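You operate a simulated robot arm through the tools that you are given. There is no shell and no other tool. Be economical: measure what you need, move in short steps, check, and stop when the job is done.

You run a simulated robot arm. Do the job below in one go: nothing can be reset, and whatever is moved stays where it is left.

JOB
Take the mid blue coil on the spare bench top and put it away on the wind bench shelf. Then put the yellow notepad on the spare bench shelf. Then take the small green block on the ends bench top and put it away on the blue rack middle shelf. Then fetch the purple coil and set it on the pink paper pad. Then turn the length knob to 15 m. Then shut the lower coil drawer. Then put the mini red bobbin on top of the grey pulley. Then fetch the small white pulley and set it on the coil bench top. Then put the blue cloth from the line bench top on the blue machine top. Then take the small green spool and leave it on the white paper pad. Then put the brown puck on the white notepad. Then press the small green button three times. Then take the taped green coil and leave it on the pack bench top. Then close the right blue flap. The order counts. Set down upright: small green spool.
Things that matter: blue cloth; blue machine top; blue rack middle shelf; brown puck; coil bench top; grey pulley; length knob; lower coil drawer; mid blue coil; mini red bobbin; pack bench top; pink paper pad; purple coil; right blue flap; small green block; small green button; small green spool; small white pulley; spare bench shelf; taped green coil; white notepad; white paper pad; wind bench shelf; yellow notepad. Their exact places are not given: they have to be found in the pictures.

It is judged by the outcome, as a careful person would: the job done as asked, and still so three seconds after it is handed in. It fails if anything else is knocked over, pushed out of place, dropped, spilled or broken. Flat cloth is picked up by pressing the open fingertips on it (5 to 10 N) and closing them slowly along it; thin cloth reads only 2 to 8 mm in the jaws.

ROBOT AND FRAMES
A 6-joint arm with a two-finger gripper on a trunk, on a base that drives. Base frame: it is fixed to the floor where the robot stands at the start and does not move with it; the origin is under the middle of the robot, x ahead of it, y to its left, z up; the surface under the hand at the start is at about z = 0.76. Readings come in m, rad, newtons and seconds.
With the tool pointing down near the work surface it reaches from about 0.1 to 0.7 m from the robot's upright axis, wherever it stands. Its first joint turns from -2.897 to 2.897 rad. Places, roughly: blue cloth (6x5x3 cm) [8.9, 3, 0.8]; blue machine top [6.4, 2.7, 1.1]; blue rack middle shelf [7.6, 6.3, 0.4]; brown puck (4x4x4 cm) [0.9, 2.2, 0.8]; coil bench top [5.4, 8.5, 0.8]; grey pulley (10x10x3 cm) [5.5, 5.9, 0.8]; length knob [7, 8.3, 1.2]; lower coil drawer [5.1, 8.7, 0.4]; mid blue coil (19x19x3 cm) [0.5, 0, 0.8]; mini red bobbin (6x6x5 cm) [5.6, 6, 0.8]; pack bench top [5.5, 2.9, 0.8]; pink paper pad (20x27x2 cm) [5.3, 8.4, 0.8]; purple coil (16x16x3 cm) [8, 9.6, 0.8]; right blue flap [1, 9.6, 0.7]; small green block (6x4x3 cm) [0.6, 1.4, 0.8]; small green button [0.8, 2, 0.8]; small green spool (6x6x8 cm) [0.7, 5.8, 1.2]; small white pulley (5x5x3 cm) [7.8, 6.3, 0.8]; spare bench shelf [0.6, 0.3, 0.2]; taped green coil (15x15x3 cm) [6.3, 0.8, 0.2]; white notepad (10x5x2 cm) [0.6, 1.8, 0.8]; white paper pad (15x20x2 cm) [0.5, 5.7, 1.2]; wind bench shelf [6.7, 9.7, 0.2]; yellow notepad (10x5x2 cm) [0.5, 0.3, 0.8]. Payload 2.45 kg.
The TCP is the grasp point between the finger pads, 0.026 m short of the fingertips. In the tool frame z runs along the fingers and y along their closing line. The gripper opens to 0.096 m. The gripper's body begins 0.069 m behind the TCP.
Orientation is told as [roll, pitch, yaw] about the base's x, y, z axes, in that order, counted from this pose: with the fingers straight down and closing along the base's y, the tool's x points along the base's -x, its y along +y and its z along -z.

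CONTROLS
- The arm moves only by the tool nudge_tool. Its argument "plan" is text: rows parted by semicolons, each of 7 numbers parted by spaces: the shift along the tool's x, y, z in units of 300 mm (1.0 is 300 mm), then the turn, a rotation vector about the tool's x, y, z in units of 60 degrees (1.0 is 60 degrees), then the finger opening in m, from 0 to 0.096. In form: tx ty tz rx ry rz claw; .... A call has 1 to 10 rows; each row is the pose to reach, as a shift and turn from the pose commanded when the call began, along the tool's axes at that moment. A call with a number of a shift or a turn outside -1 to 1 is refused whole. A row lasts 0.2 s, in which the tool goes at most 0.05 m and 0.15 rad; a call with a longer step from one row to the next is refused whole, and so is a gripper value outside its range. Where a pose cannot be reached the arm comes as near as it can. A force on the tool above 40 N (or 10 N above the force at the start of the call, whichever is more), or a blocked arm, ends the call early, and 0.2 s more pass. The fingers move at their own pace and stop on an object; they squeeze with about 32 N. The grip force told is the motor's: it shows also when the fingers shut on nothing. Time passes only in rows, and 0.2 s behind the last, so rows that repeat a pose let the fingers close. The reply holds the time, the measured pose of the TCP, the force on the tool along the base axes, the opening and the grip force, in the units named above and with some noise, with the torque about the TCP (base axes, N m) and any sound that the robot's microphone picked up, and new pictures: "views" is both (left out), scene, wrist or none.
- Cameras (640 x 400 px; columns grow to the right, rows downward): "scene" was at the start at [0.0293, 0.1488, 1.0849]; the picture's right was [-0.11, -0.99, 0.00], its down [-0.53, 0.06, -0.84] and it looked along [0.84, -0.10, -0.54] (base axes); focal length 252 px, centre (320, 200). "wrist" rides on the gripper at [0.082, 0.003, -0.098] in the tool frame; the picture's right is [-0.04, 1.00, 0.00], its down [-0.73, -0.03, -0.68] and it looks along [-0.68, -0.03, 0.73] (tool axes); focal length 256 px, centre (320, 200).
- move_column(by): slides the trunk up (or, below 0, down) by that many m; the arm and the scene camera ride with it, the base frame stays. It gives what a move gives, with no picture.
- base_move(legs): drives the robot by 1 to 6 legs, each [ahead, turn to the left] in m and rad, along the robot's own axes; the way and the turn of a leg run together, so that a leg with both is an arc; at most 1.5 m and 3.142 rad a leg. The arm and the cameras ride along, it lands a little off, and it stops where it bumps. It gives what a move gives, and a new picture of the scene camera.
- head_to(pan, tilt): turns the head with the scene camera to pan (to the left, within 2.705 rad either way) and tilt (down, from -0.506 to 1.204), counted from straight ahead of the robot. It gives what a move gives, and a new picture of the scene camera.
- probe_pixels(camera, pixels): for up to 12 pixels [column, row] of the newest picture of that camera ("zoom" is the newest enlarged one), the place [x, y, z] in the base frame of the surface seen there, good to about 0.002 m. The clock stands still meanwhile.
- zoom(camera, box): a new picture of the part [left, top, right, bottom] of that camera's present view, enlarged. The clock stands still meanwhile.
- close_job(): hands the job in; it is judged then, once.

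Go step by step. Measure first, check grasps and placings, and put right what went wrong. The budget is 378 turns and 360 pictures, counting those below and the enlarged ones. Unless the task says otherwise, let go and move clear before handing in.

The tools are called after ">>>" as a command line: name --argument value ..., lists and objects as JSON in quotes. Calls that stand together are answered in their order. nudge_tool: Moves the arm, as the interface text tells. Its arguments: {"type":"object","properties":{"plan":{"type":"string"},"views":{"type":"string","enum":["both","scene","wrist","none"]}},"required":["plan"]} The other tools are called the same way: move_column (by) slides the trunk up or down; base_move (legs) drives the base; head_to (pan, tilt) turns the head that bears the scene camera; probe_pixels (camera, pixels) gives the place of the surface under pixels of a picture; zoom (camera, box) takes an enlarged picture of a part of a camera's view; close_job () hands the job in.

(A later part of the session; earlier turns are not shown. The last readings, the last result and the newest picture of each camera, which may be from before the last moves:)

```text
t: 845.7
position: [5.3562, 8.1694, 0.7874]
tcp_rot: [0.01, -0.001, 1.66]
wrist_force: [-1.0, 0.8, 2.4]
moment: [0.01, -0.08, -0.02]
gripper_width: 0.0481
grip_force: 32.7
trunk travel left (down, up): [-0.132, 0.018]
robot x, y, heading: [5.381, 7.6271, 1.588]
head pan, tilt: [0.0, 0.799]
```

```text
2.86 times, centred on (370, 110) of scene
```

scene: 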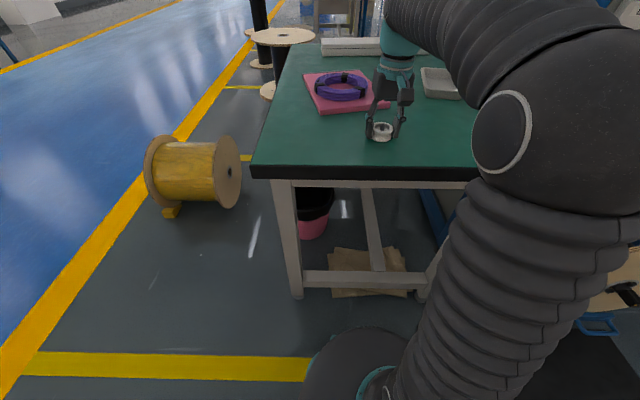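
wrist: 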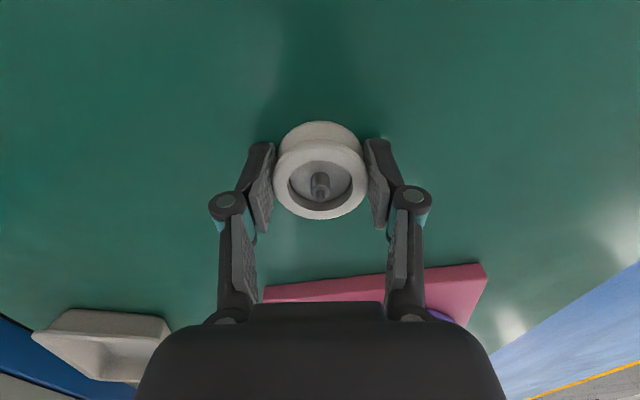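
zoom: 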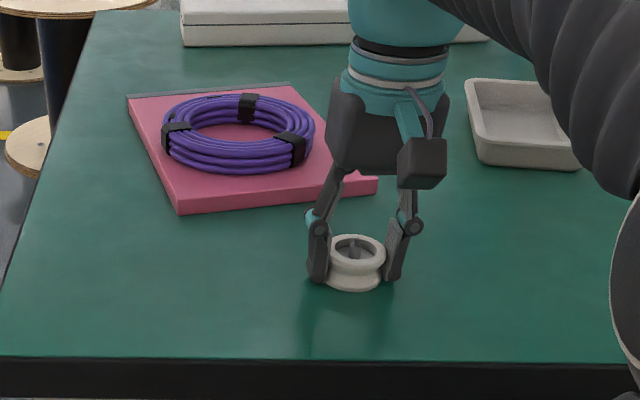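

>>> nudge_tool --plan "0 0 0 0 0 0 0.065; 0 0 0 0 0 0 0.065; 0 0 0 0 0 0 0.065; 0 0 -0.12 0 0 0 0.065; 0 0 -0.26 0 0 0 0.065; 0 0 -0.4 0 0 0 0.065; 0.1 0 -0.5 0 0 0 0.065; 0.2 0 -0.58 0 0 0 0.065; 0.3 0 -0.6 0 0 0 0.065; 0.3 0 -0.6 0 0 0 0.065" --views "scene"

>>> zoom --camera "scene" --box '[260, 40, 480, 180]'

```text
t: 847.9
position: [5.367, 8.0777, 0.9708]
tcp_rot: [0.011, -0.002, 1.661]
wrist_force: [-0.6, 0.3, -0.4]
moment: [-0.01, 0.02, -0.03]
gripper_width: 0.0652
grip_force: 0.0
trunk travel left (down, up): [-0.132, 0.018]
robot x, y, heading: [5.3797, 7.6252, 1.59]
head pan, tilt: [0.0, 0.799]
```

scene: 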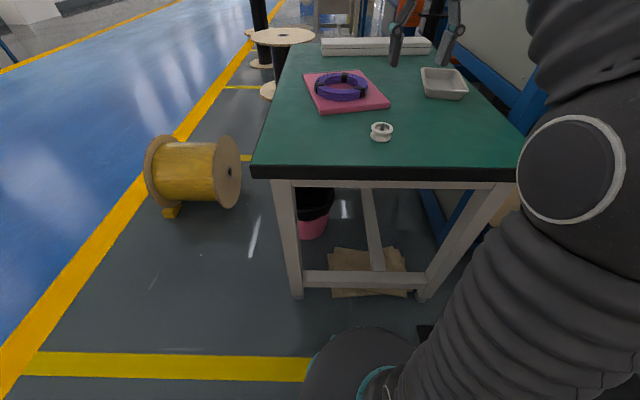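

```text
2.86 times, centred on (370, 110) of scene
```

zoom: 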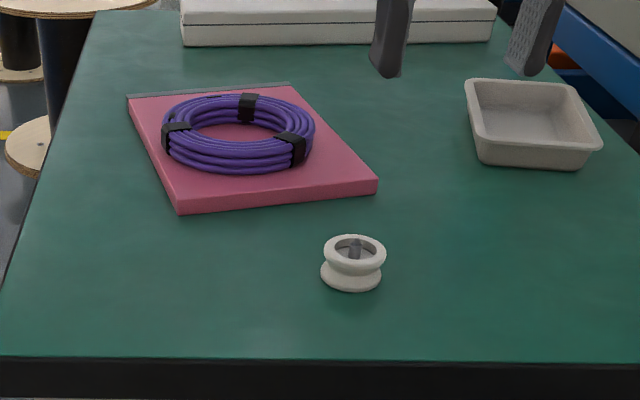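

The pulley is on the coil bench. I have few pictures left, so I'll move economically. Next is the blue cloth; driving to the lane by the pack bench.

>>> base_move --legs '[[-0.45, 0], [0, 1.55], [1.5, 0], [0, 1.571], [1.5, 0], [1.3, 0]]'

>>> head_to --pan 1.2 --tilt 0.3

```text
t: 878.3
position: [3.8609, 3.9733, 0.9708]
tcp_rot: [0.011, -0.002, -1.501]
wrist_force: [0.2, -0.9, -0.4]
moment: [-0.01, -0.01, 0.01]
gripper_width: 0.0649
grip_force: 0.1
trunk travel left (down, up): [-0.132, 0.018]
robot x, y, heading: [3.8571, 4.424, -1.571]
head pan, tilt: [0.0, 0.799]
```

scene: 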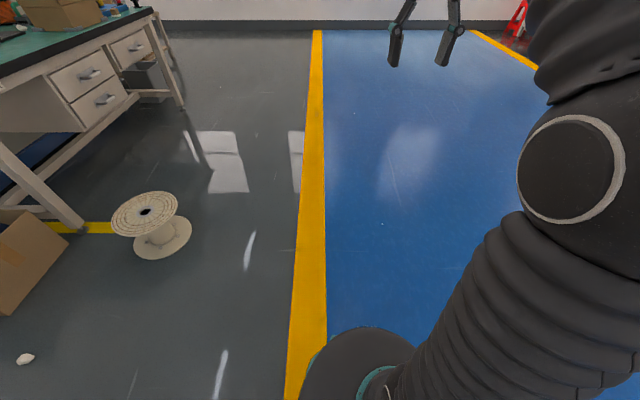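

```text
t: 879.7
position: [3.8608, 3.9738, 0.9699]
tcp_rot: [0.009, -0.002, -1.502]
wrist_force: [-0.4, -0.6, 0.6]
moment: [0.01, 0.03, -0.01]
gripper_width: 0.065
grip_force: 0.1
trunk travel left (down, up): [-0.132, 0.018]
robot x, y, heading: [3.8601, 4.4272, -1.572]
head pan, tilt: [1.201, 0.3]
```

scene: 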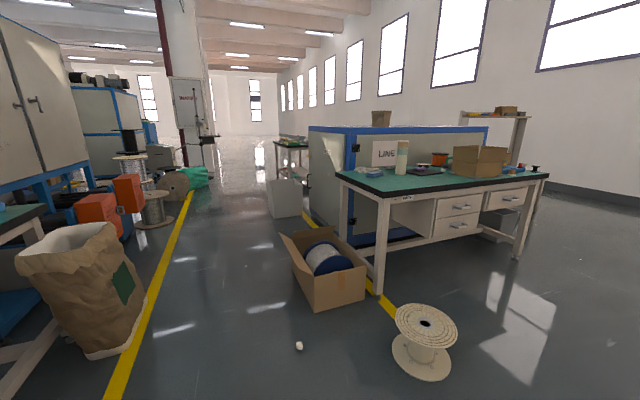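

The lane is clear, the low blue LINE machine is at (310–490,130) and the line bench is beyond at (290,145). Probing the route.

>>> probe_pixels --camera "scene" --pixels '[[299, 345], [315, 310], [280, 245], [145, 300], [130, 335], [270, 215], [300, 215], [285, 180], [370, 260], [280, 148], [308, 148], [290, 172]]'

>>> probe_pixels --camera "scene" --pixels '[[312, 130], [350, 133], [480, 128], [400, 128], [330, 128], [360, 230], [340, 240], [188, 195], [150, 228], [205, 185], [255, 185], [375, 290]]'

```text
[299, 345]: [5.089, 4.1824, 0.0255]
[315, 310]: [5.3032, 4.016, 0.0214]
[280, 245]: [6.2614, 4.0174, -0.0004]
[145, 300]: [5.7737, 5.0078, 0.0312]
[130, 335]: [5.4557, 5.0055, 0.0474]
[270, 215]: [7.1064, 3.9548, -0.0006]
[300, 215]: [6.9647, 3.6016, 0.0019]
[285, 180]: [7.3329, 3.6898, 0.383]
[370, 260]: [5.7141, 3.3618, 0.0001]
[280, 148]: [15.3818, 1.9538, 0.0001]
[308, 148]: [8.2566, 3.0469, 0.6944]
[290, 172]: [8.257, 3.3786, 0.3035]
```

```text
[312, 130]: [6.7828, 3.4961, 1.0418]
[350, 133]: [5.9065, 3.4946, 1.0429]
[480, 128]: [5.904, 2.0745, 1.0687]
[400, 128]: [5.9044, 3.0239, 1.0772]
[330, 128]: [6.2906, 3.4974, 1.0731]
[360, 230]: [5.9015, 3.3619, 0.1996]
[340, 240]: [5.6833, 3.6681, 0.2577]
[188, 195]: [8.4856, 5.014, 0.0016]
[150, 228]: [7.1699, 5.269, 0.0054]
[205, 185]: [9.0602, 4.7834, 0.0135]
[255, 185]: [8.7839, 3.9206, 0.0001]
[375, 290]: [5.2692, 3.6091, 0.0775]
```

>>> head_to --pan 0 --tilt 0.6

>>> base_move --legs '[[0, 1.59], [1.5, 0], [1.5, 0], [1.5, 0], [0.5, 0], [0, -1.59]]'

```text
t: 881.1
position: [3.8614, 3.9733, 0.9702]
tcp_rot: [0.012, -0.002, -1.502]
wrist_force: [-0.6, -0.1, -0.5]
moment: [0.01, 0.0, 0.0]
gripper_width: 0.0649
grip_force: 0.0
trunk travel left (down, up): [-0.132, 0.018]
robot x, y, heading: [3.8566, 4.4228, -1.568]
head pan, tilt: [0.0, 0.6]
```

scene: 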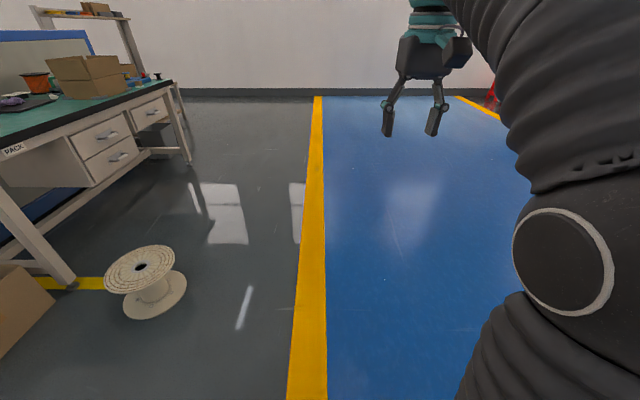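

```text
t: 909.1
position: [9.3249, 4.5111, 0.9702]
tcp_rot: [0.011, -0.001, 0.061]
wrist_force: [0.3, 0.1, 0.2]
moment: [-0.02, -0.03, 0.0]
gripper_width: 0.0649
grip_force: 0.0
trunk travel left (down, up): [-0.132, 0.018]
robot x, y, heading: [8.8733, 4.5066, -0.004]
head pan, tilt: [0.0, 0.6]
stopped in leg 5: the robot was blocked; the commanded pose is now the measured one
```

scene: 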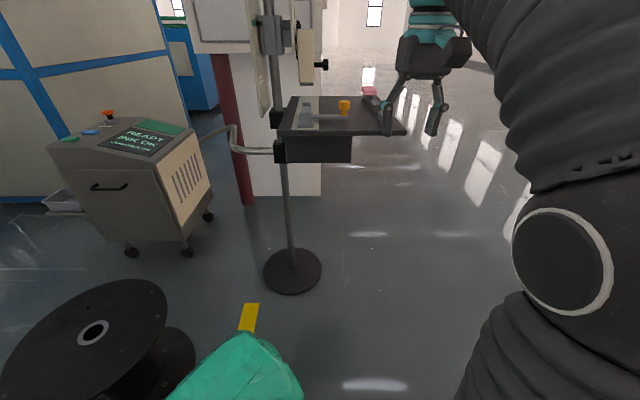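

The base just touched the green bag, so I'm backing off slightly and turning right to the line bench.

>>> base_move --legs '[[-0.15, 0], [0, -1.571]]'

```text
t: 914.2
position: [8.7339, 4.0589, 0.9703]
tcp_rot: [0.009, -0.003, -1.479]
wrist_force: [-0.7, -0.2, -0.2]
moment: [0.02, 0.0, -0.01]
gripper_width: 0.0652
grip_force: 0.1
trunk travel left (down, up): [-0.132, 0.018]
robot x, y, heading: [8.7219, 4.5115, -1.547]
head pan, tilt: [0.0, 0.6]
```

scene: 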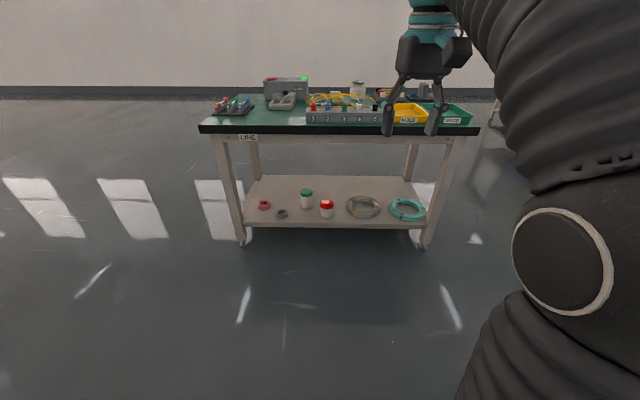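

>>> zoom --camera "scene" --box '[195, 70, 345, 140]'

>>> probe_pixels --camera "zoom" --pixels '[[170, 140], [130, 150], [200, 130], [370, 130], [160, 190], [60, 240], [360, 100], [210, 160]]'

```text
4.27 times, centred on (270, 105) of scene
```

zoom: 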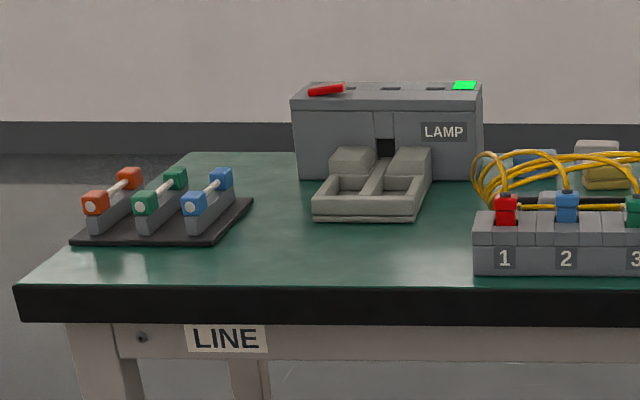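

```text
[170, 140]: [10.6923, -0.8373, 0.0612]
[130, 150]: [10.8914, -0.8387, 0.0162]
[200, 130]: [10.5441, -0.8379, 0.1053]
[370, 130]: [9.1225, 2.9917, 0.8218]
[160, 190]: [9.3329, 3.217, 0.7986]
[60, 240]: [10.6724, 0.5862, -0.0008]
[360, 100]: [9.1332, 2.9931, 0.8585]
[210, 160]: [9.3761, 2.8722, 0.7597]
```

The cloth should be behind the numbered block near (8.9, 3.0). Driving closer to see it.

>>> base_move --legs '[[0.6, 0]]'

>>> zoom --camera "scene" --box '[270, 60, 470, 185]'

```text
t: 917.6
position: [8.7323, 3.4628, 0.9709]
tcp_rot: [0.011, -0.001, -1.498]
wrist_force: [1.1, 0.2, 0.4]
moment: [0.02, 0.0, 0.03]
gripper_width: 0.0651
grip_force: 0.0
trunk travel left (down, up): [-0.132, 0.018]
robot x, y, heading: [8.7251, 3.9163, -1.568]
head pan, tilt: [0.0, 0.6]
```

scene: 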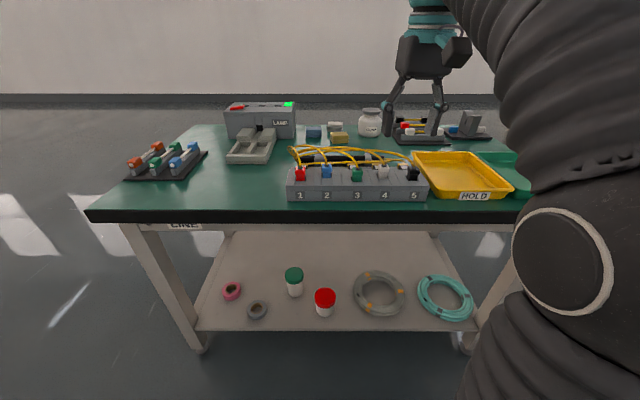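

```text
3.20 times, centred on (370, 122) of scene
```

zoom: 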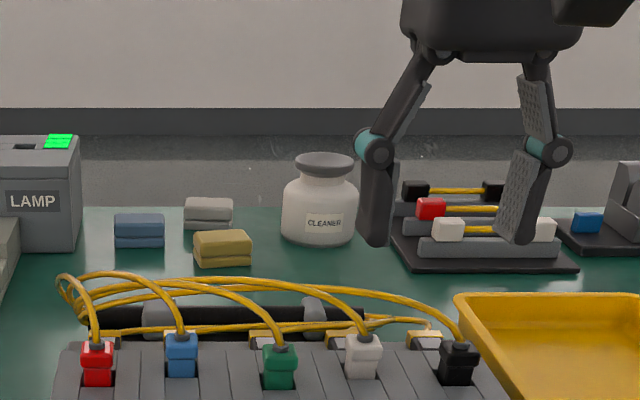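

The folded blue cloth is at zoom (139,230), next to grey and mustard cloths. Probing exact positions.

>>> probe_pixels --camera "zoom" --pixels '[[118, 218], [162, 218], [140, 240], [117, 243], [162, 243], [140, 222], [186, 205], [195, 250], [82, 240], [208, 205], [222, 238], [80, 140]]'

>>> probe_pixels --camera "scene" --pixels '[[300, 160], [330, 150], [292, 200], [425, 200], [250, 160], [265, 145], [310, 150]]'

```text
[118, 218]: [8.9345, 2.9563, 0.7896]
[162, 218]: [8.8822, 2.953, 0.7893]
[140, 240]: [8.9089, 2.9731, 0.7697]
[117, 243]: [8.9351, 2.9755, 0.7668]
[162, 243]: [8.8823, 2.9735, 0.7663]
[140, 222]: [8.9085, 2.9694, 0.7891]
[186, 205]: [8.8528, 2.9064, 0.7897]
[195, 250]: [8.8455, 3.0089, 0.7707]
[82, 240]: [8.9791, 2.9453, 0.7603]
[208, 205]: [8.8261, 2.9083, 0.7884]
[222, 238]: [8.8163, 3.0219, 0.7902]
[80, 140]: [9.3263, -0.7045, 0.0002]
```

```text
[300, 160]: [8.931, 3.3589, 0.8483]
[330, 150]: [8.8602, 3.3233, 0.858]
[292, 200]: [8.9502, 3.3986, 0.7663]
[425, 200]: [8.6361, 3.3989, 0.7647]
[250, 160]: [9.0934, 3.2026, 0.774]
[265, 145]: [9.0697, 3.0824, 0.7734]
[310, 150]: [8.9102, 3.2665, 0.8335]
```

The blue cloth is centred at (8.909, 2.950), top z 0.789, and 0.027 m from the grey one. I'll move closer and reach with the tool tilted 45°.

>>> base_move --legs '[[0, 0.6], [0.2, 0], [0, -0.6], [0.03, 0]]'

>>> nudge_tool --plan "-0.05 0.01 0 0 -0.11 0 0.07; -0.1 0.02 0 0 -0.22 0 0.07; -0.15 0.03 0 0 -0.33 0 0.07; -0.25 0.04 0.03 0 -0.44 0 0.07; -0.35 0.05 0.06 0 -0.55 0 0.07; -0.45 0.06 0.1 0 -0.66 0 0.07; -0.55 0.07 0.14 0 -0.75 0 0.07; -0.55 0.07 0.14 0 -0.75 0 0.07" --views "none"

```text
t: 922.9
position: [8.8448, 3.2667, 0.9705]
tcp_rot: [0.011, -0.001, -1.501]
wrist_force: [0.5, -0.1, 0.2]
moment: [0.02, -0.02, -0.01]
gripper_width: 0.0651
grip_force: 0.0
trunk travel left (down, up): [-0.132, 0.018]
robot x, y, heading: [8.8394, 3.7179, -1.571]
head pan, tilt: [0.0, 0.6]
```

scene: 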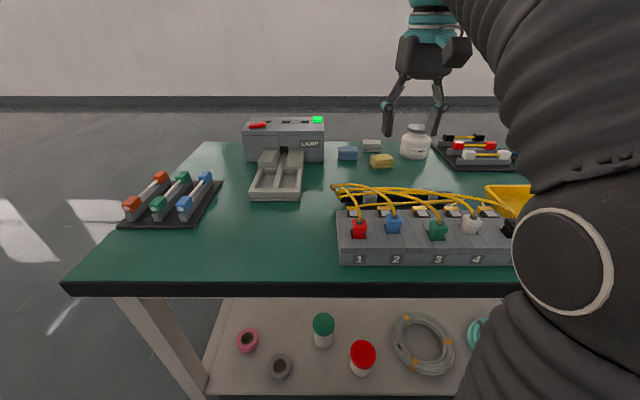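

```text
t: 924.7
position: [8.8777, 3.1051, 0.9261]
tcp_rot: [0.016, -0.789, -1.512]
wrist_force: [0.4, 0.2, -0.4]
moment: [-0.01, -0.01, -0.02]
gripper_width: 0.0699
grip_force: 0.0
trunk travel left (down, up): [-0.132, 0.018]
robot x, y, heading: [8.839, 3.72, -1.572]
head pan, tilt: [0.0, 0.6]
```

>>> nudge_tool --plan "-0.11 0.025 0.11 0 0 0 0.07; -0.22 0.05 0.22 0 0 0 0.07; -0.33 0.075 0.33 0 0 0 0.07; -0.23 0.075 0.44 0 0 0 0.07; -0.13 0.075 0.55 0 0 0 0.07; -0.12 0.075 0.56 0 0 0 0.07; -0.12 0.075 0.56 0 0 0 0.07" --views "wrist"

```text
t: 926.3
position: [8.9133, 2.9611, 0.8352]
tcp_rot: [0.015, -0.788, -1.511]
wrist_force: [0.1, -0.2, -0.1]
moment: [0.02, 0.01, 0.01]
gripper_width: 0.07
grip_force: 0.1
trunk travel left (down, up): [-0.132, 0.018]
robot x, y, heading: [8.8377, 3.723, -1.567]
head pan, tilt: [0.0, 0.6]
```

wrist: 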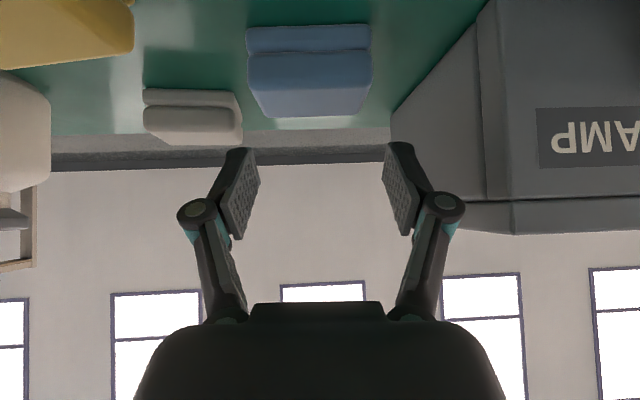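

>>> nudge_tool --plan "0.05 -0.018 0.05 0 0 0 0.07; 0.102 -0.018 0.102 0 0 0 0.07; 0.102 -0.018 0.102 0 0 0 0.05; 0.102 -0.018 0.102 0 0 0 0.035; 0.102 -0.018 0.102 0 0 0 0.025; 0.102 -0.018 0.102 0 0 0 0.025; 0.102 -0.018 0.102 0 0 0 0.025" --views "none"

```text
t: 927.9
position: [8.9066, 2.9593, 0.7948]
tcp_rot: [0.018, -0.786, -1.512]
wrist_force: [-0.1, -0.3, 2.0]
moment: [-0.01, -0.1, -0.01]
gripper_width: 0.0589
grip_force: 31.8
trunk travel left (down, up): [-0.132, 0.018]
robot x, y, heading: [8.8393, 3.72, -1.566]
head pan, tilt: [0.0, 0.6]
```

Gripped at 59 mm. Lifting and checking.

>>> nudge_tool --plan "-0.1 0 -0.1 0 0 0 0.025; -0.2 0 -0.2 0 0 0 0.025; -0.3 0 -0.3 0 0 0 0.025; -0.2 0 -0.4 0 0 0 0.025; -0.1 0 -0.5 0 0 0 0.025; 0 0 -0.6 0 0 0 0.025; 0.1 0 -0.7 0 0 0 0.025; 0.1 0 -0.7 0 0 0 0.025" --views "wrist"

```text
t: 929.7
position: [8.8936, 3.1317, 0.9206]
tcp_rot: [0.015, -0.786, -1.511]
wrist_force: [0.8, -0.5, -1.4]
moment: [0.03, 0.02, 0.0]
gripper_width: 0.059
grip_force: 32.6
trunk travel left (down, up): [-0.132, 0.018]
robot x, y, heading: [8.8399, 3.7172, -1.57]
head pan, tilt: [0.0, 0.6]
```

wrist: 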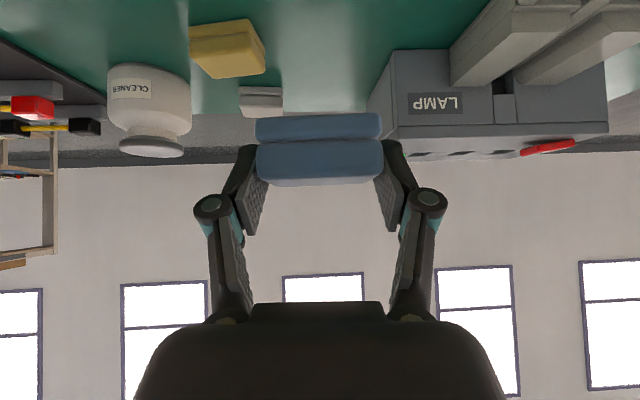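

Held. Raising to above the machine height and driving to the blue machine.

>>> nudge_tool --plan "-0.07 0 -0.13 0 0 0 0.025; -0.14 0 -0.26 0 0 0 0.025; -0.21 0 -0.39 0 0 0 0.025; -0.28 0 -0.52 0 0 0 0.025; -0.35 0 -0.65 0 0 0 0.025; -0.42 0 -0.75 0 0 0 0.025; -0.42 0 -0.75 0 0 0 0.025" --views "none"

>>> base_move --legs '[[-0.5, 0], [0, -1.571], [1.2, 0], [1.2, 0], [0, 1.571]]'

```text
t: 931.3
position: [8.8878, 3.2005, 1.1674]
tcp_rot: [0.015, -0.785, -1.512]
wrist_force: [0.0, 0.4, -0.5]
moment: [0.03, -0.01, 0.02]
gripper_width: 0.059
grip_force: 31.7
trunk travel left (down, up): [-0.132, 0.018]
robot x, y, heading: [8.8364, 3.7234, -1.566]
head pan, tilt: [0.0, 0.6]
```

```text
t: 953.5
position: [6.4606, 3.6889, 1.1679]
tcp_rot: [0.014, -0.789, -1.481]
wrist_force: [0.3, 0.7, 0.9]
moment: [0.01, 0.01, -0.03]
gripper_width: 0.0588
grip_force: 31.7
trunk travel left (down, up): [-0.132, 0.018]
robot x, y, heading: [6.3988, 4.2054, -1.538]
head pan, tilt: [0.0, 0.6]
```

scene: 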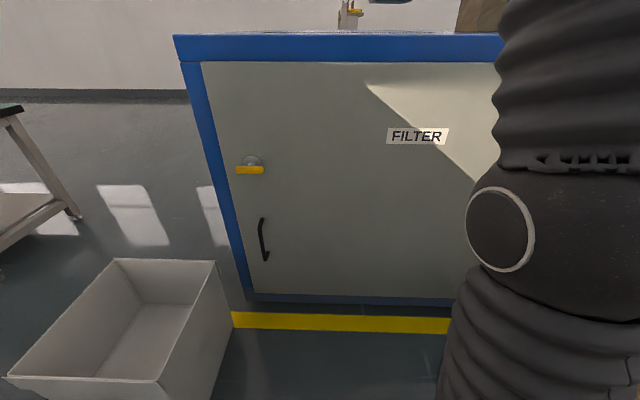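

>>> probe_pixels --camera "scene" --pixels '[[330, 33], [250, 33], [430, 32], [350, 20], [348, 30], [190, 40], [480, 30], [380, 2], [330, 45]]'

>>> base_move --legs '[[0.3, 0]]'

>>> zoom --camera "wrist" --box '[0, 0, 640, 400]'

```text
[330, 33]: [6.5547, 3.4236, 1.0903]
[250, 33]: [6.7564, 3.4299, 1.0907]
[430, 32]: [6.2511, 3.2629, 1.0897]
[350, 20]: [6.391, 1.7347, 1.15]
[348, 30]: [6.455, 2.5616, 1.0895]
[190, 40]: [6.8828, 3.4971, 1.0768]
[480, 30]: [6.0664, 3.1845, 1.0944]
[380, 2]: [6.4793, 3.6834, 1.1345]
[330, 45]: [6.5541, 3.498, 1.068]
```

```text
t: 955.5
position: [6.4763, 3.3921, 1.1668]
tcp_rot: [0.017, -0.787, -1.474]
wrist_force: [-0.2, -0.5, -0.6]
moment: [0.01, 0.0, 0.02]
gripper_width: 0.0587
grip_force: 31.7
trunk travel left (down, up): [-0.132, 0.018]
robot x, y, heading: [6.4062, 3.9071, -1.534]
head pan, tilt: [0.0, 0.6]
```

scene: 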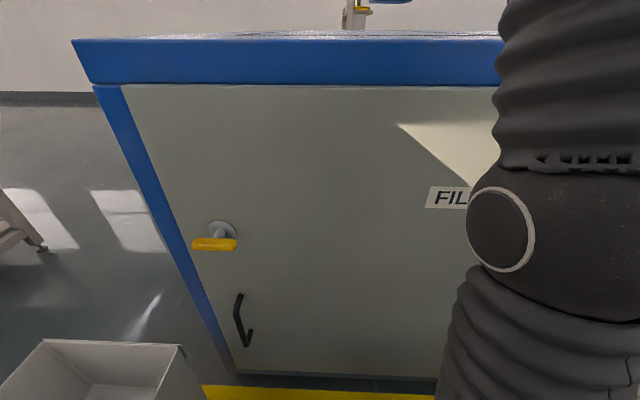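

```text
1.00 times, centred on (320, 200) of wrist (not enlarged: the box is as wide or as high as the picture)
```

zoom: 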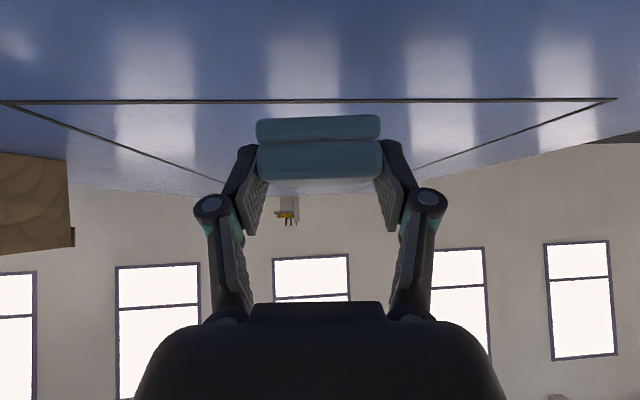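

The machine top is flat at z 1.09. Moving in 7 cm and lowering.

>>> nudge_tool --plan "-0.08 0 0.08 0 0 0 0.025; -0.165 0 0.165 0 0 0 0.025; -0.11 0 0.22 0 0 0 0.025; -0.07 0 0.26 0 0 0 0.025; -0.07 0 0.26 0 0 0 0.025" --views "none"

```text
t: 956.7
position: [6.485, 3.3216, 1.1282]
tcp_rot: [0.015, -0.787, -1.475]
wrist_force: [-0.8, -0.7, -1.1]
moment: [-0.01, 0.0, -0.02]
gripper_width: 0.0589
grip_force: 31.9
out of reach, approached as far as the arm can: row 2
trunk travel left (down, up): [-0.132, 0.018]
robot x, y, heading: [6.4079, 3.9071, -1.53]
head pan, tilt: [0.0, 0.6]
```

>>> nudge_tool --plan "0.006 0 0.006 0 0 0 0.025; 0.011 0 0.011 0 0 0 0.025; 0.011 0 0.011 0 0 0 0.025" --views "none"

```text
t: 957.5
position: [6.4842, 3.3213, 1.1232]
tcp_rot: [0.016, -0.788, -1.475]
wrist_force: [0.8, -0.3, 0.7]
moment: [-0.01, -0.01, 0.0]
gripper_width: 0.059
grip_force: 32.8
trunk travel left (down, up): [-0.132, 0.018]
robot x, y, heading: [6.41, 3.9084, -1.537]
head pan, tilt: [0.0, 0.6]
```

>>> nudge_tool --plan "0.003 0 0.003 0 0 0 0.04; 0.003 0 0.003 0 0 0 0.075; 0.003 0 0.003 0 0 0 0.075; 0.003 0 0.003 0 0 0 0.075; -0.08 0 -0.08 0 0 0 0.075; -0.17 0 -0.17 0 0 0 0.075; -0.1 0 -0.26 0 0 0 0.075; 0.0 0 -0.36 0 0 0 0.075; 0.1 0 -0.46 0 0 0 0.075; 0.1 0 -0.46 0 0 0 0.075" --views "wrist"

```text
t: 959.7
position: [6.4717, 3.4388, 1.1971]
tcp_rot: [0.015, -0.789, -1.476]
wrist_force: [-0.1, 0.0, 0.3]
moment: [0.0, -0.04, 0.01]
gripper_width: 0.0748
grip_force: 0.2
out of reach, approached as far as the arm can: row 5, 6, 7, 8
trunk travel left (down, up): [-0.132, 0.018]
robot x, y, heading: [6.406, 3.9041, -1.531]
head pan, tilt: [0.0, 0.6]
```

wrist: 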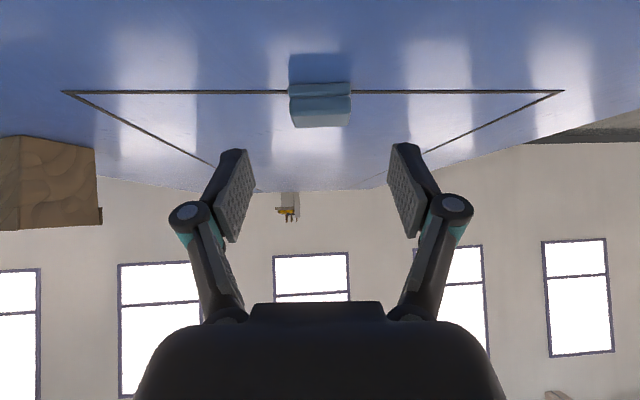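

The cloth is on the machine top. Next is the small green spool on the rack near (0.7, 5.8, 1.2); I'll approach from the aisle side.

>>> base_move --legs '[[-0.6, 0], [0, -1.61], [1.5, 0], [1.5, 0], [1.5, 0], [0, -1.571]]'

```text
t: 992.0
position: [1.8419, 4.6821, 1.1967]
tcp_rot: [0.014, -0.788, 1.652]
wrist_force: [0.2, 0.0, 0.3]
moment: [-0.03, 0.03, 0.0]
gripper_width: 0.0749
grip_force: 0.0
trunk travel left (down, up): [-0.132, 0.018]
robot x, y, heading: [1.8965, 4.2104, 1.593]
head pan, tilt: [0.0, 0.6]
```

scene: 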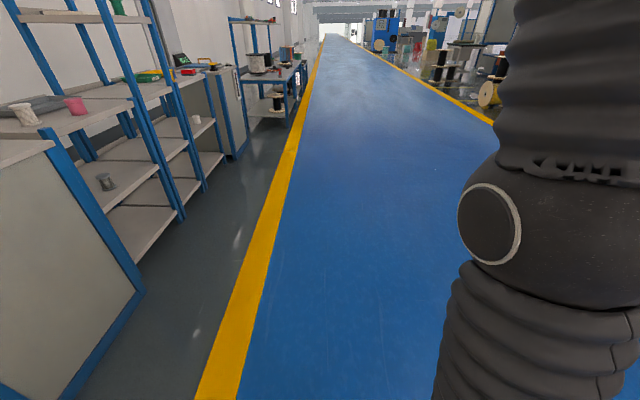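

>>> probe_pixels --camera "scene" --pixels '[[117, 8], [90, 14], [150, 18], [60, 18], [180, 140], [140, 110], [205, 75], [235, 150], [145, 290], [115, 15], [135, 12]]'

>>> head_to --pan 0.9 --tilt 0.05

```text
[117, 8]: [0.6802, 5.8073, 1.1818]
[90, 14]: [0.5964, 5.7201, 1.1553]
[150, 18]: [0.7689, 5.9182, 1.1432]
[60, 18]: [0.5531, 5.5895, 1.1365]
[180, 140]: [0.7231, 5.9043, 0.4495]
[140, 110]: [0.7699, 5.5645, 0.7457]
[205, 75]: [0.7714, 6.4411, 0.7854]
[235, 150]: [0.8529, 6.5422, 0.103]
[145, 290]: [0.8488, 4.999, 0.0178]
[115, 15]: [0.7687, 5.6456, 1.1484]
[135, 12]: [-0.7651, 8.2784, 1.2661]
```

```text
t: 993.2
position: [1.8417, 4.6816, 1.197]
tcp_rot: [0.016, -0.789, 1.652]
wrist_force: [0.9, 1.2, -0.7]
moment: [0.02, -0.01, -0.02]
gripper_width: 0.0751
grip_force: 0.1
trunk travel left (down, up): [-0.132, 0.018]
robot x, y, heading: [1.8969, 4.2123, 1.598]
head pan, tilt: [0.901, 0.051]
```

scene: 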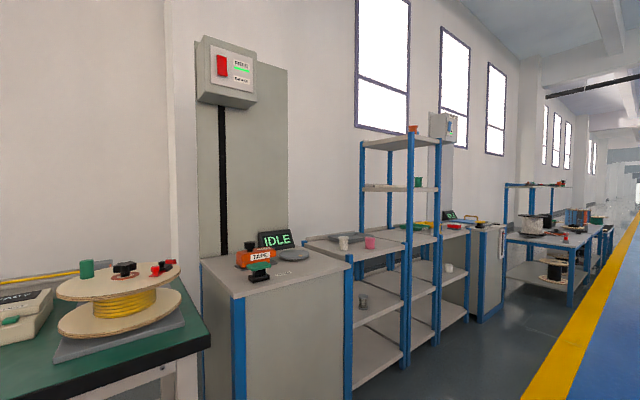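

>>> base_move --legs '[[1.5, 0], [0, 1.545], [0.35, 0]]'

>>> head_to --pan 0.0 --tilt -0.05

```text
t: 1006.1
position: [1.0436, 5.6409, 1.1975]
tcp_rot: [0.017, -0.787, -3.081]
wrist_force: [-0.1, 0.1, 0.2]
moment: [-0.02, 0.01, -0.05]
gripper_width: 0.0752
grip_force: 0.0
trunk travel left (down, up): [-0.132, 0.018]
robot x, y, heading: [1.5162, 5.686, -3.14]
head pan, tilt: [0.901, 0.051]
```

scene: 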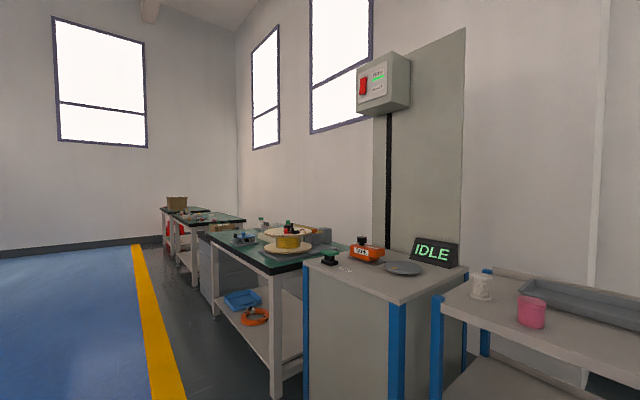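

```text
t: 1007.4
position: [1.0437, 5.6405, 1.1968]
tcp_rot: [0.016, -0.786, -3.08]
wrist_force: [0.9, 0.3, 0.7]
moment: [-0.04, 0.0, 0.02]
gripper_width: 0.0752
grip_force: 0.0
trunk travel left (down, up): [-0.132, 0.018]
robot x, y, heading: [1.5175, 5.6852, -3.141]
head pan, tilt: [0.0, -0.051]
```

scene: 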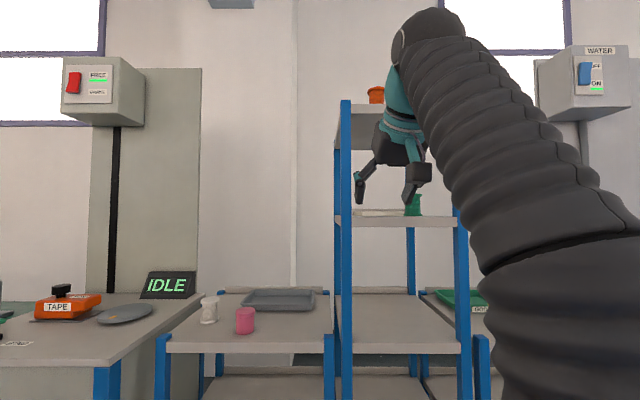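

>>> probe_pixels --camera "scene" --pixels '[[413, 205], [408, 203], [419, 203], [413, 198], [380, 211], [360, 211], [400, 221], [347, 180], [462, 250], [370, 115], [350, 210], [440, 215]]'

>>> zoom --camera "scene" --box '[330, 90, 480, 240]'

```text
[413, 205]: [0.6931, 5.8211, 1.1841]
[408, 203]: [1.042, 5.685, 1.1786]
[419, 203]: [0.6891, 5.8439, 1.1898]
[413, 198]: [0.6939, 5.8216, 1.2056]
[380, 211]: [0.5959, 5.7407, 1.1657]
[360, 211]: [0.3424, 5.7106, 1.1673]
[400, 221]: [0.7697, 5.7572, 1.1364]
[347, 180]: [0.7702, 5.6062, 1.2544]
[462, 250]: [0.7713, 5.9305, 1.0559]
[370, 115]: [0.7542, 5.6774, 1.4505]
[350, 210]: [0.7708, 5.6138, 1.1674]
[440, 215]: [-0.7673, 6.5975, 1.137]
```

```text
2.67 times, centred on (405, 165) of scene
```

zoom: 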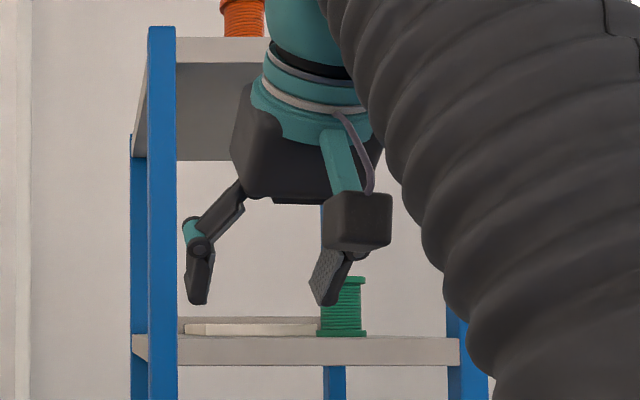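

The shelf is at z 1.155, the spool at (0.665, 5.822) and the pad's front edge at x 0.596. There's an upper shelf at 1.44, so I'll tilt the tool to about 63° and come in from the front.

>>> nudge_tool --plan "0 -0.1 0 0 -0.05 0 0.08; 0 -0.2 0 0 -0.1 0 0.08; 0 -0.3 0 0 -0.15 0 0.08; 0 -0.4 0 0 -0.2 0 0.08; -0.02 -0.5 -0.02 0 -0.25 0 0.08; -0.03 -0.6 -0.03 0 -0.3 0 0.08; -0.03 -0.6 -0.03 0 -0.3 0 0.08" --views "none"

>>> base_move --legs '[[0.2, 0]]'

```text
t: 1009.0
position: [1.0325, 5.8211, 1.209]
tcp_rot: [0.023, -1.103, -3.091]
wrist_force: [0.5, -0.9, -0.5]
moment: [0.05, 0.04, 0.0]
gripper_width: 0.0801
grip_force: 0.1
trunk travel left (down, up): [-0.132, 0.018]
robot x, y, heading: [1.5145, 5.6828, -3.136]
head pan, tilt: [0.0, -0.051]
```

```text
t: 1010.5
position: [0.8365, 5.8226, 1.209]
tcp_rot: [0.024, -1.101, -3.096]
wrist_force: [0.1, -0.3, -0.3]
moment: [-0.01, -0.04, 0.02]
gripper_width: 0.0799
grip_force: 0.0
trunk travel left (down, up): [-0.132, 0.018]
robot x, y, heading: [1.3208, 5.6886, 3.143]
head pan, tilt: [0.0, -0.051]
```

scene: 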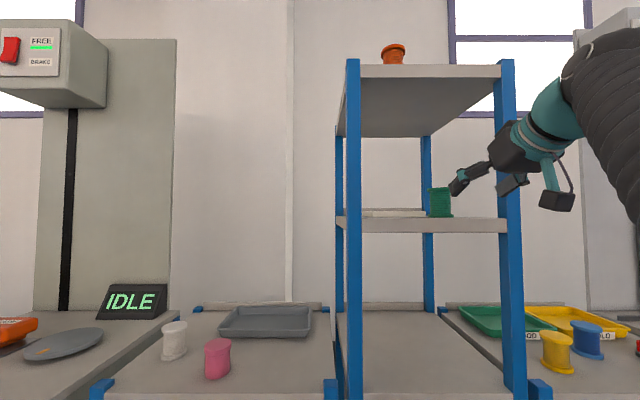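

Clear view now. Probing the spool, pad and posts.

>>> probe_pixels --camera "scene" --pixels '[[431, 200], [451, 200], [440, 190], [440, 215], [366, 213], [410, 213], [424, 213], [355, 150], [505, 150], [440, 226], [420, 68], [390, 216]]'

>>> zoom --camera "scene" --box '[330, 160, 530, 240]'

```text
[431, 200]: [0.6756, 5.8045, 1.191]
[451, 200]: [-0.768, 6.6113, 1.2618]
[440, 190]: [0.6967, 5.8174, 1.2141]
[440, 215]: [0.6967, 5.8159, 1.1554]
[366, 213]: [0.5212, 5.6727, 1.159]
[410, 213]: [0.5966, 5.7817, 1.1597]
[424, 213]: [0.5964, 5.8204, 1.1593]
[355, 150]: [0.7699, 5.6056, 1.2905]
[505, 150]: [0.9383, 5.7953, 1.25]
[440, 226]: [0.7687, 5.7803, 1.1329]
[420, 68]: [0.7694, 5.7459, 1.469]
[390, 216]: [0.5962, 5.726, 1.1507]
```

```text
3.20 times, centred on (430, 200) of scene
```

zoom: 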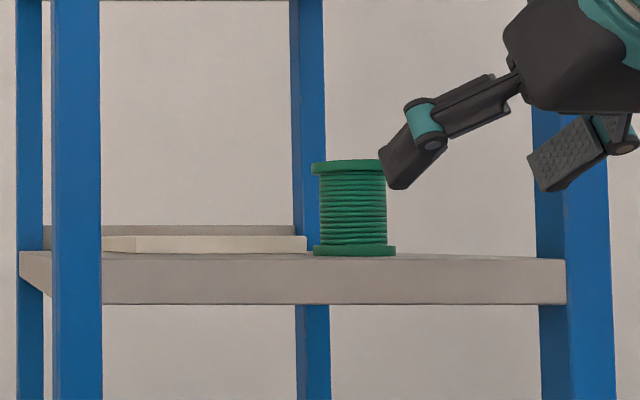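

Spool centre is about (0.667, 5.832). Moving the open fingers around it and closing.

>>> nudge_tool --plan "0.02 -0.035 0.01 0 0 0 0.084; -0.03 -0.04 0.12 0 0 0 0.084; -0.09 -0.045 0.25 0 0 0 0.084; -0.15 -0.05 0.38 0 0 0 0.084; -0.199 -0.056 0.497 0 0 0 0.084; -0.199 -0.056 0.497 0 0 0 0.04; -0.199 -0.056 0.497 0 0 0 0.04; -0.199 -0.056 0.497 0 0 0 0.04" --views "wrist"

```text
t: 1012.3
position: [0.6819, 5.8284, 1.1869]
tcp_rot: [0.022, -1.103, -3.096]
wrist_force: [2.0, 0.0, 10.9]
moment: [0.0, 0.18, 0.05]
gripper_width: 0.046
grip_force: 31.6
out of reach, approached as far as the arm can: row 5, 6, 7, 8
trunk travel left (down, up): [-0.132, 0.018]
robot x, y, heading: [1.3196, 5.6854, 3.14]
head pan, tilt: [0.0, -0.051]
```

wrist: 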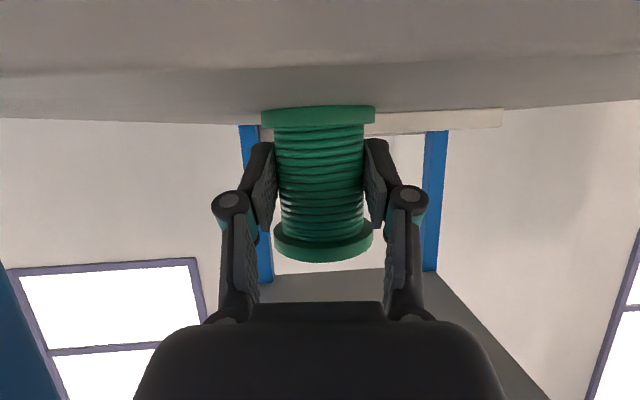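

Gripped on the winding. Lifting 4.5 cm, then driving 0.115 m in and shifting over the pad.

>>> nudge_tool --plan "-0.07 0 -0.035 0 0 0 0.04; -0.14 0 -0.07 0 0 0 0.04; -0.14 0 -0.07 0 0 0 0.04" --views "none"

>>> base_move --legs '[[0.11, 0]]'

>>> nudge_tool --plan "0 0.07 0 0 0 0 0.04; 0 0.14 0 0 0 0 0.04; 0 0.21 0 0 0 0 0.04; 0 0.27 0 0 0 0 0.04; 0 0.27 0 0 0 0 0.04" --views "scene"

```text
t: 1013.1
position: [0.6902, 5.8266, 1.192]
tcp_rot: [0.026, -1.1, -3.096]
wrist_force: [0.2, 0.4, -1.5]
moment: [0.01, 0.0, 0.01]
gripper_width: 0.0456
grip_force: 32.2
out of reach, approached as far as the arm can: row 1, 2, 3
trunk travel left (down, up): [-0.132, 0.018]
robot x, y, heading: [1.319, 5.6901, 3.133]
head pan, tilt: [0.0, -0.051]
```

```text
t: 1014.3
position: [0.6039, 5.8259, 1.2014]
tcp_rot: [0.002, -1.123, -3.077]
wrist_force: [-19.7, 6.1, 35.6]
moment: [0.91, -4.27, 1.17]
gripper_width: 0.0456
grip_force: 32.3
trunk travel left (down, up): [-0.132, 0.018]
robot x, y, heading: [1.2267, 5.6846, 3.141]
head pan, tilt: [0.0, -0.051]
stopped in leg 1: the force on the tool passed its limit at 106 N (the readings are from after the stop); the commanded pose is now the measured one
```

scene: 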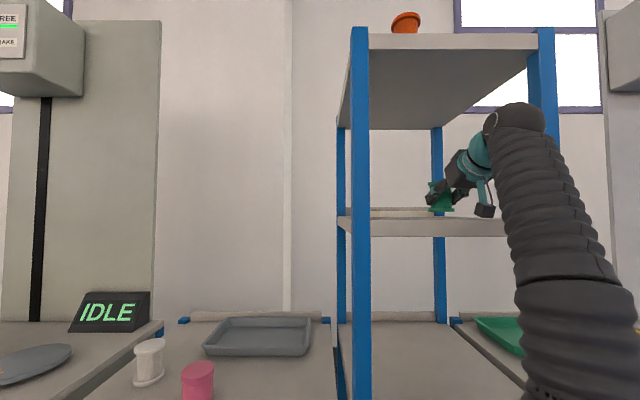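

```text
t: 1014.7
position: [0.6052, 5.816, 1.2002]
tcp_rot: [0.004, -1.119, -3.081]
wrist_force: [-2.1, -3.5, 5.4]
moment: [-0.07, -0.8, -0.44]
gripper_width: 0.0458
grip_force: 31.8
trunk travel left (down, up): [-0.132, 0.018]
robot x, y, heading: [1.2256, 5.6868, 3.137]
head pan, tilt: [0.0, -0.051]
stopped in row 1: the force on the tool passed its limit at 52 N (the readings are from after the stop); the commanded pose is now the measured one
```

scene: 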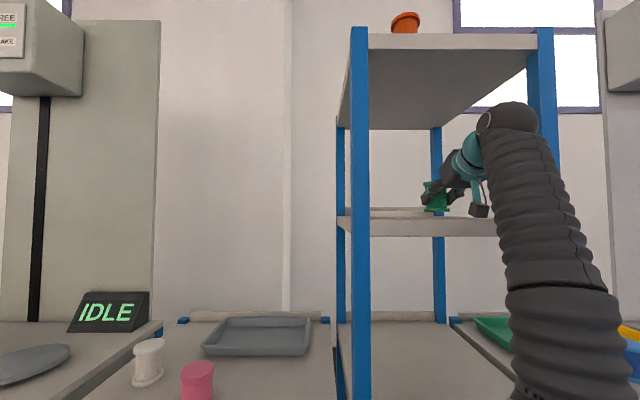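

The earlier lift was limited by reach, so the spool touched the pad. Now that I'm closer, I'll lift properly.

>>> nudge_tool --plan "-0.03 0 -0.015 0 0 0 0.04; -0.06 0 -0.03 0 0 0 0.04; -0.1 0 -0.048 0 0 0 0.04; -0.14 0 -0.068 0 0 0 0.04; -0.14 0 -0.068 0 0 0 0.04" --views "wrist"

```text
t: 1015.9
position: [0.6221, 5.8093, 1.2111]
tcp_rot: [0.0, -1.115, -3.081]
wrist_force: [-0.3, 0.1, -0.7]
moment: [-0.01, 0.02, 0.02]
gripper_width: 0.0457
grip_force: 31.3
out of reach, approached as far as the arm can: row 1, 2, 3, 4, 5
trunk travel left (down, up): [-0.132, 0.018]
robot x, y, heading: [1.2258, 5.6882, 3.137]
head pan, tilt: [0.0, -0.051]
```

wrist: 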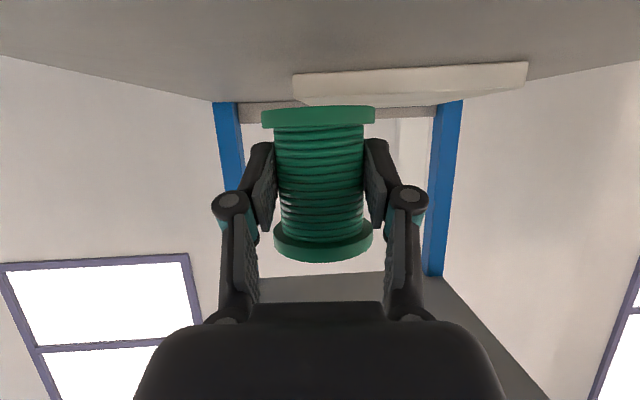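

Raising the trunk for clearance, and probing where the pad is now.

>>> probe_pixels --camera "wrist" --pixels '[[300, 80], [520, 72], [400, 75], [300, 100], [460, 95], [527, 80], [400, 60]]'

>>> move_column --by 0.017

```text
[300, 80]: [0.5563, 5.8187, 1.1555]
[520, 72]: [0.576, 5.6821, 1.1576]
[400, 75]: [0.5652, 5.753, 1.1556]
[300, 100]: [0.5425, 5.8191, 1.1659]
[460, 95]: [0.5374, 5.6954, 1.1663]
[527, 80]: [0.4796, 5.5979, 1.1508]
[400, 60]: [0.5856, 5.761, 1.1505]
```

```text
t: 1016.5
position: [0.6214, 5.81, 1.2284]
tcp_rot: [0.002, -1.117, -3.082]
wrist_force: [-0.3, 0.1, -1.9]
moment: [0.0, -0.01, 0.02]
gripper_width: 0.046
grip_force: 32.1
trunk travel left (down, up): [-0.149, 0.001]
robot x, y, heading: [1.231, 5.686, 3.134]
head pan, tilt: [0.0, -0.051]
```

The pad shifted back slightly (front edge now x≈0.566 at y 5.75) and its top is z 1.166. Shifting sideways, then driving in 8 cm.

>>> nudge_tool --plan "0 0.06 0 0 0 0 0.04; 0 0.12 0 0 0 0 0.04; 0 0.18 0 0 0 0 0.04; 0 0.18 0 0 0 0 0.04" --views "none"

>>> base_move --legs '[[0.082, 0]]'

```text
t: 1017.5
position: [0.6218, 5.756, 1.2332]
tcp_rot: [0.001, -1.117, -3.083]
wrist_force: [-0.6, -0.5, -2.2]
moment: [0.01, -0.02, 0.02]
gripper_width: 0.0457
grip_force: 31.7
out of reach, approached as far as the arm can: row 2, 3, 4
trunk travel left (down, up): [-0.149, 0.001]
robot x, y, heading: [1.2339, 5.6893, 3.135]
head pan, tilt: [0.0, -0.051]
```

```text
t: 1018.6
position: [0.5403, 5.7568, 1.234]
tcp_rot: [0.003, -1.116, -3.081]
wrist_force: [-0.2, -0.6, -1.5]
moment: [0.02, -0.03, 0.02]
gripper_width: 0.0457
grip_force: 31.9
trunk travel left (down, up): [-0.149, 0.001]
robot x, y, heading: [1.1439, 5.6871, 3.139]
head pan, tilt: [0.0, -0.051]
```

scene: 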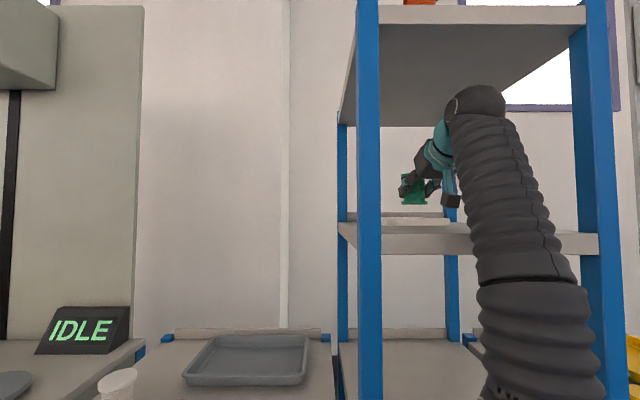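

Over the pad. Lowering about 2.9 cm.

>>> nudge_tool --plan "0.03 0 0.014 0 0 0 0.04; 0.06 0 0.028 0 0 0 0.04; 0.082 0 0.039 0 0 0 0.04; 0.082 0 0.039 0 0 0 0.04" --views "none"

```text
t: 1019.6
position: [0.5296, 5.758, 1.2287]
tcp_rot: [0.002, -1.114, -3.081]
wrist_force: [-0.1, -1.2, -1.7]
moment: [-0.01, -0.03, 0.0]
gripper_width: 0.0456
grip_force: 31.3
out of reach, approached as far as the arm can: row 1, 2, 3, 4
trunk travel left (down, up): [-0.149, 0.001]
robot x, y, heading: [1.1459, 5.6889, 3.139]
head pan, tilt: [0.0, -0.051]
```

>>> move_column --by -0.02

```text
t: 1020.3
position: [0.5307, 5.7583, 1.209]
tcp_rot: [-0.001, -1.117, -3.082]
wrist_force: [0.2, -0.6, -1.5]
moment: [0.02, 0.0, 0.0]
gripper_width: 0.0458
grip_force: 31.8
trunk travel left (down, up): [-0.129, 0.021]
robot x, y, heading: [1.1456, 5.689, 3.132]
head pan, tilt: [0.0, -0.051]
```

>>> move_column --by -0.003

>>> move_column --by -0.002

>>> move_column --by -0.002

```text
t: 1020.8
position: [0.5333, 5.758, 1.2081]
tcp_rot: [0.0, -1.119, -3.081]
wrist_force: [-0.6, 0.3, -0.9]
moment: [-0.03, -0.03, 0.0]
gripper_width: 0.0458
grip_force: 31.8
trunk travel left (down, up): [-0.126, 0.024]
robot x, y, heading: [1.1412, 5.6868, 3.134]
head pan, tilt: [0.0, -0.051]
```

```text
t: 1021.3
position: [0.5339, 5.7591, 1.2068]
tcp_rot: [0.0, -1.12, -3.081]
wrist_force: [-0.1, -0.1, -1.7]
moment: [0.01, -0.02, 0.04]
gripper_width: 0.0456
grip_force: 31.3
trunk travel left (down, up): [-0.124, 0.026]
robot x, y, heading: [1.1453, 5.6863, 3.135]
head pan, tilt: [0.0, -0.051]
```

```text
t: 1021.8
position: [0.5348, 5.757, 1.2052]
tcp_rot: [0.0, -1.121, -3.08]
wrist_force: [0.2, 0.2, -1.6]
moment: [-0.01, -0.02, -0.02]
gripper_width: 0.0458
grip_force: 31.7
trunk travel left (down, up): [-0.122, 0.028]
robot x, y, heading: [1.1452, 5.6872, 3.133]
head pan, tilt: [0.0, -0.051]
```

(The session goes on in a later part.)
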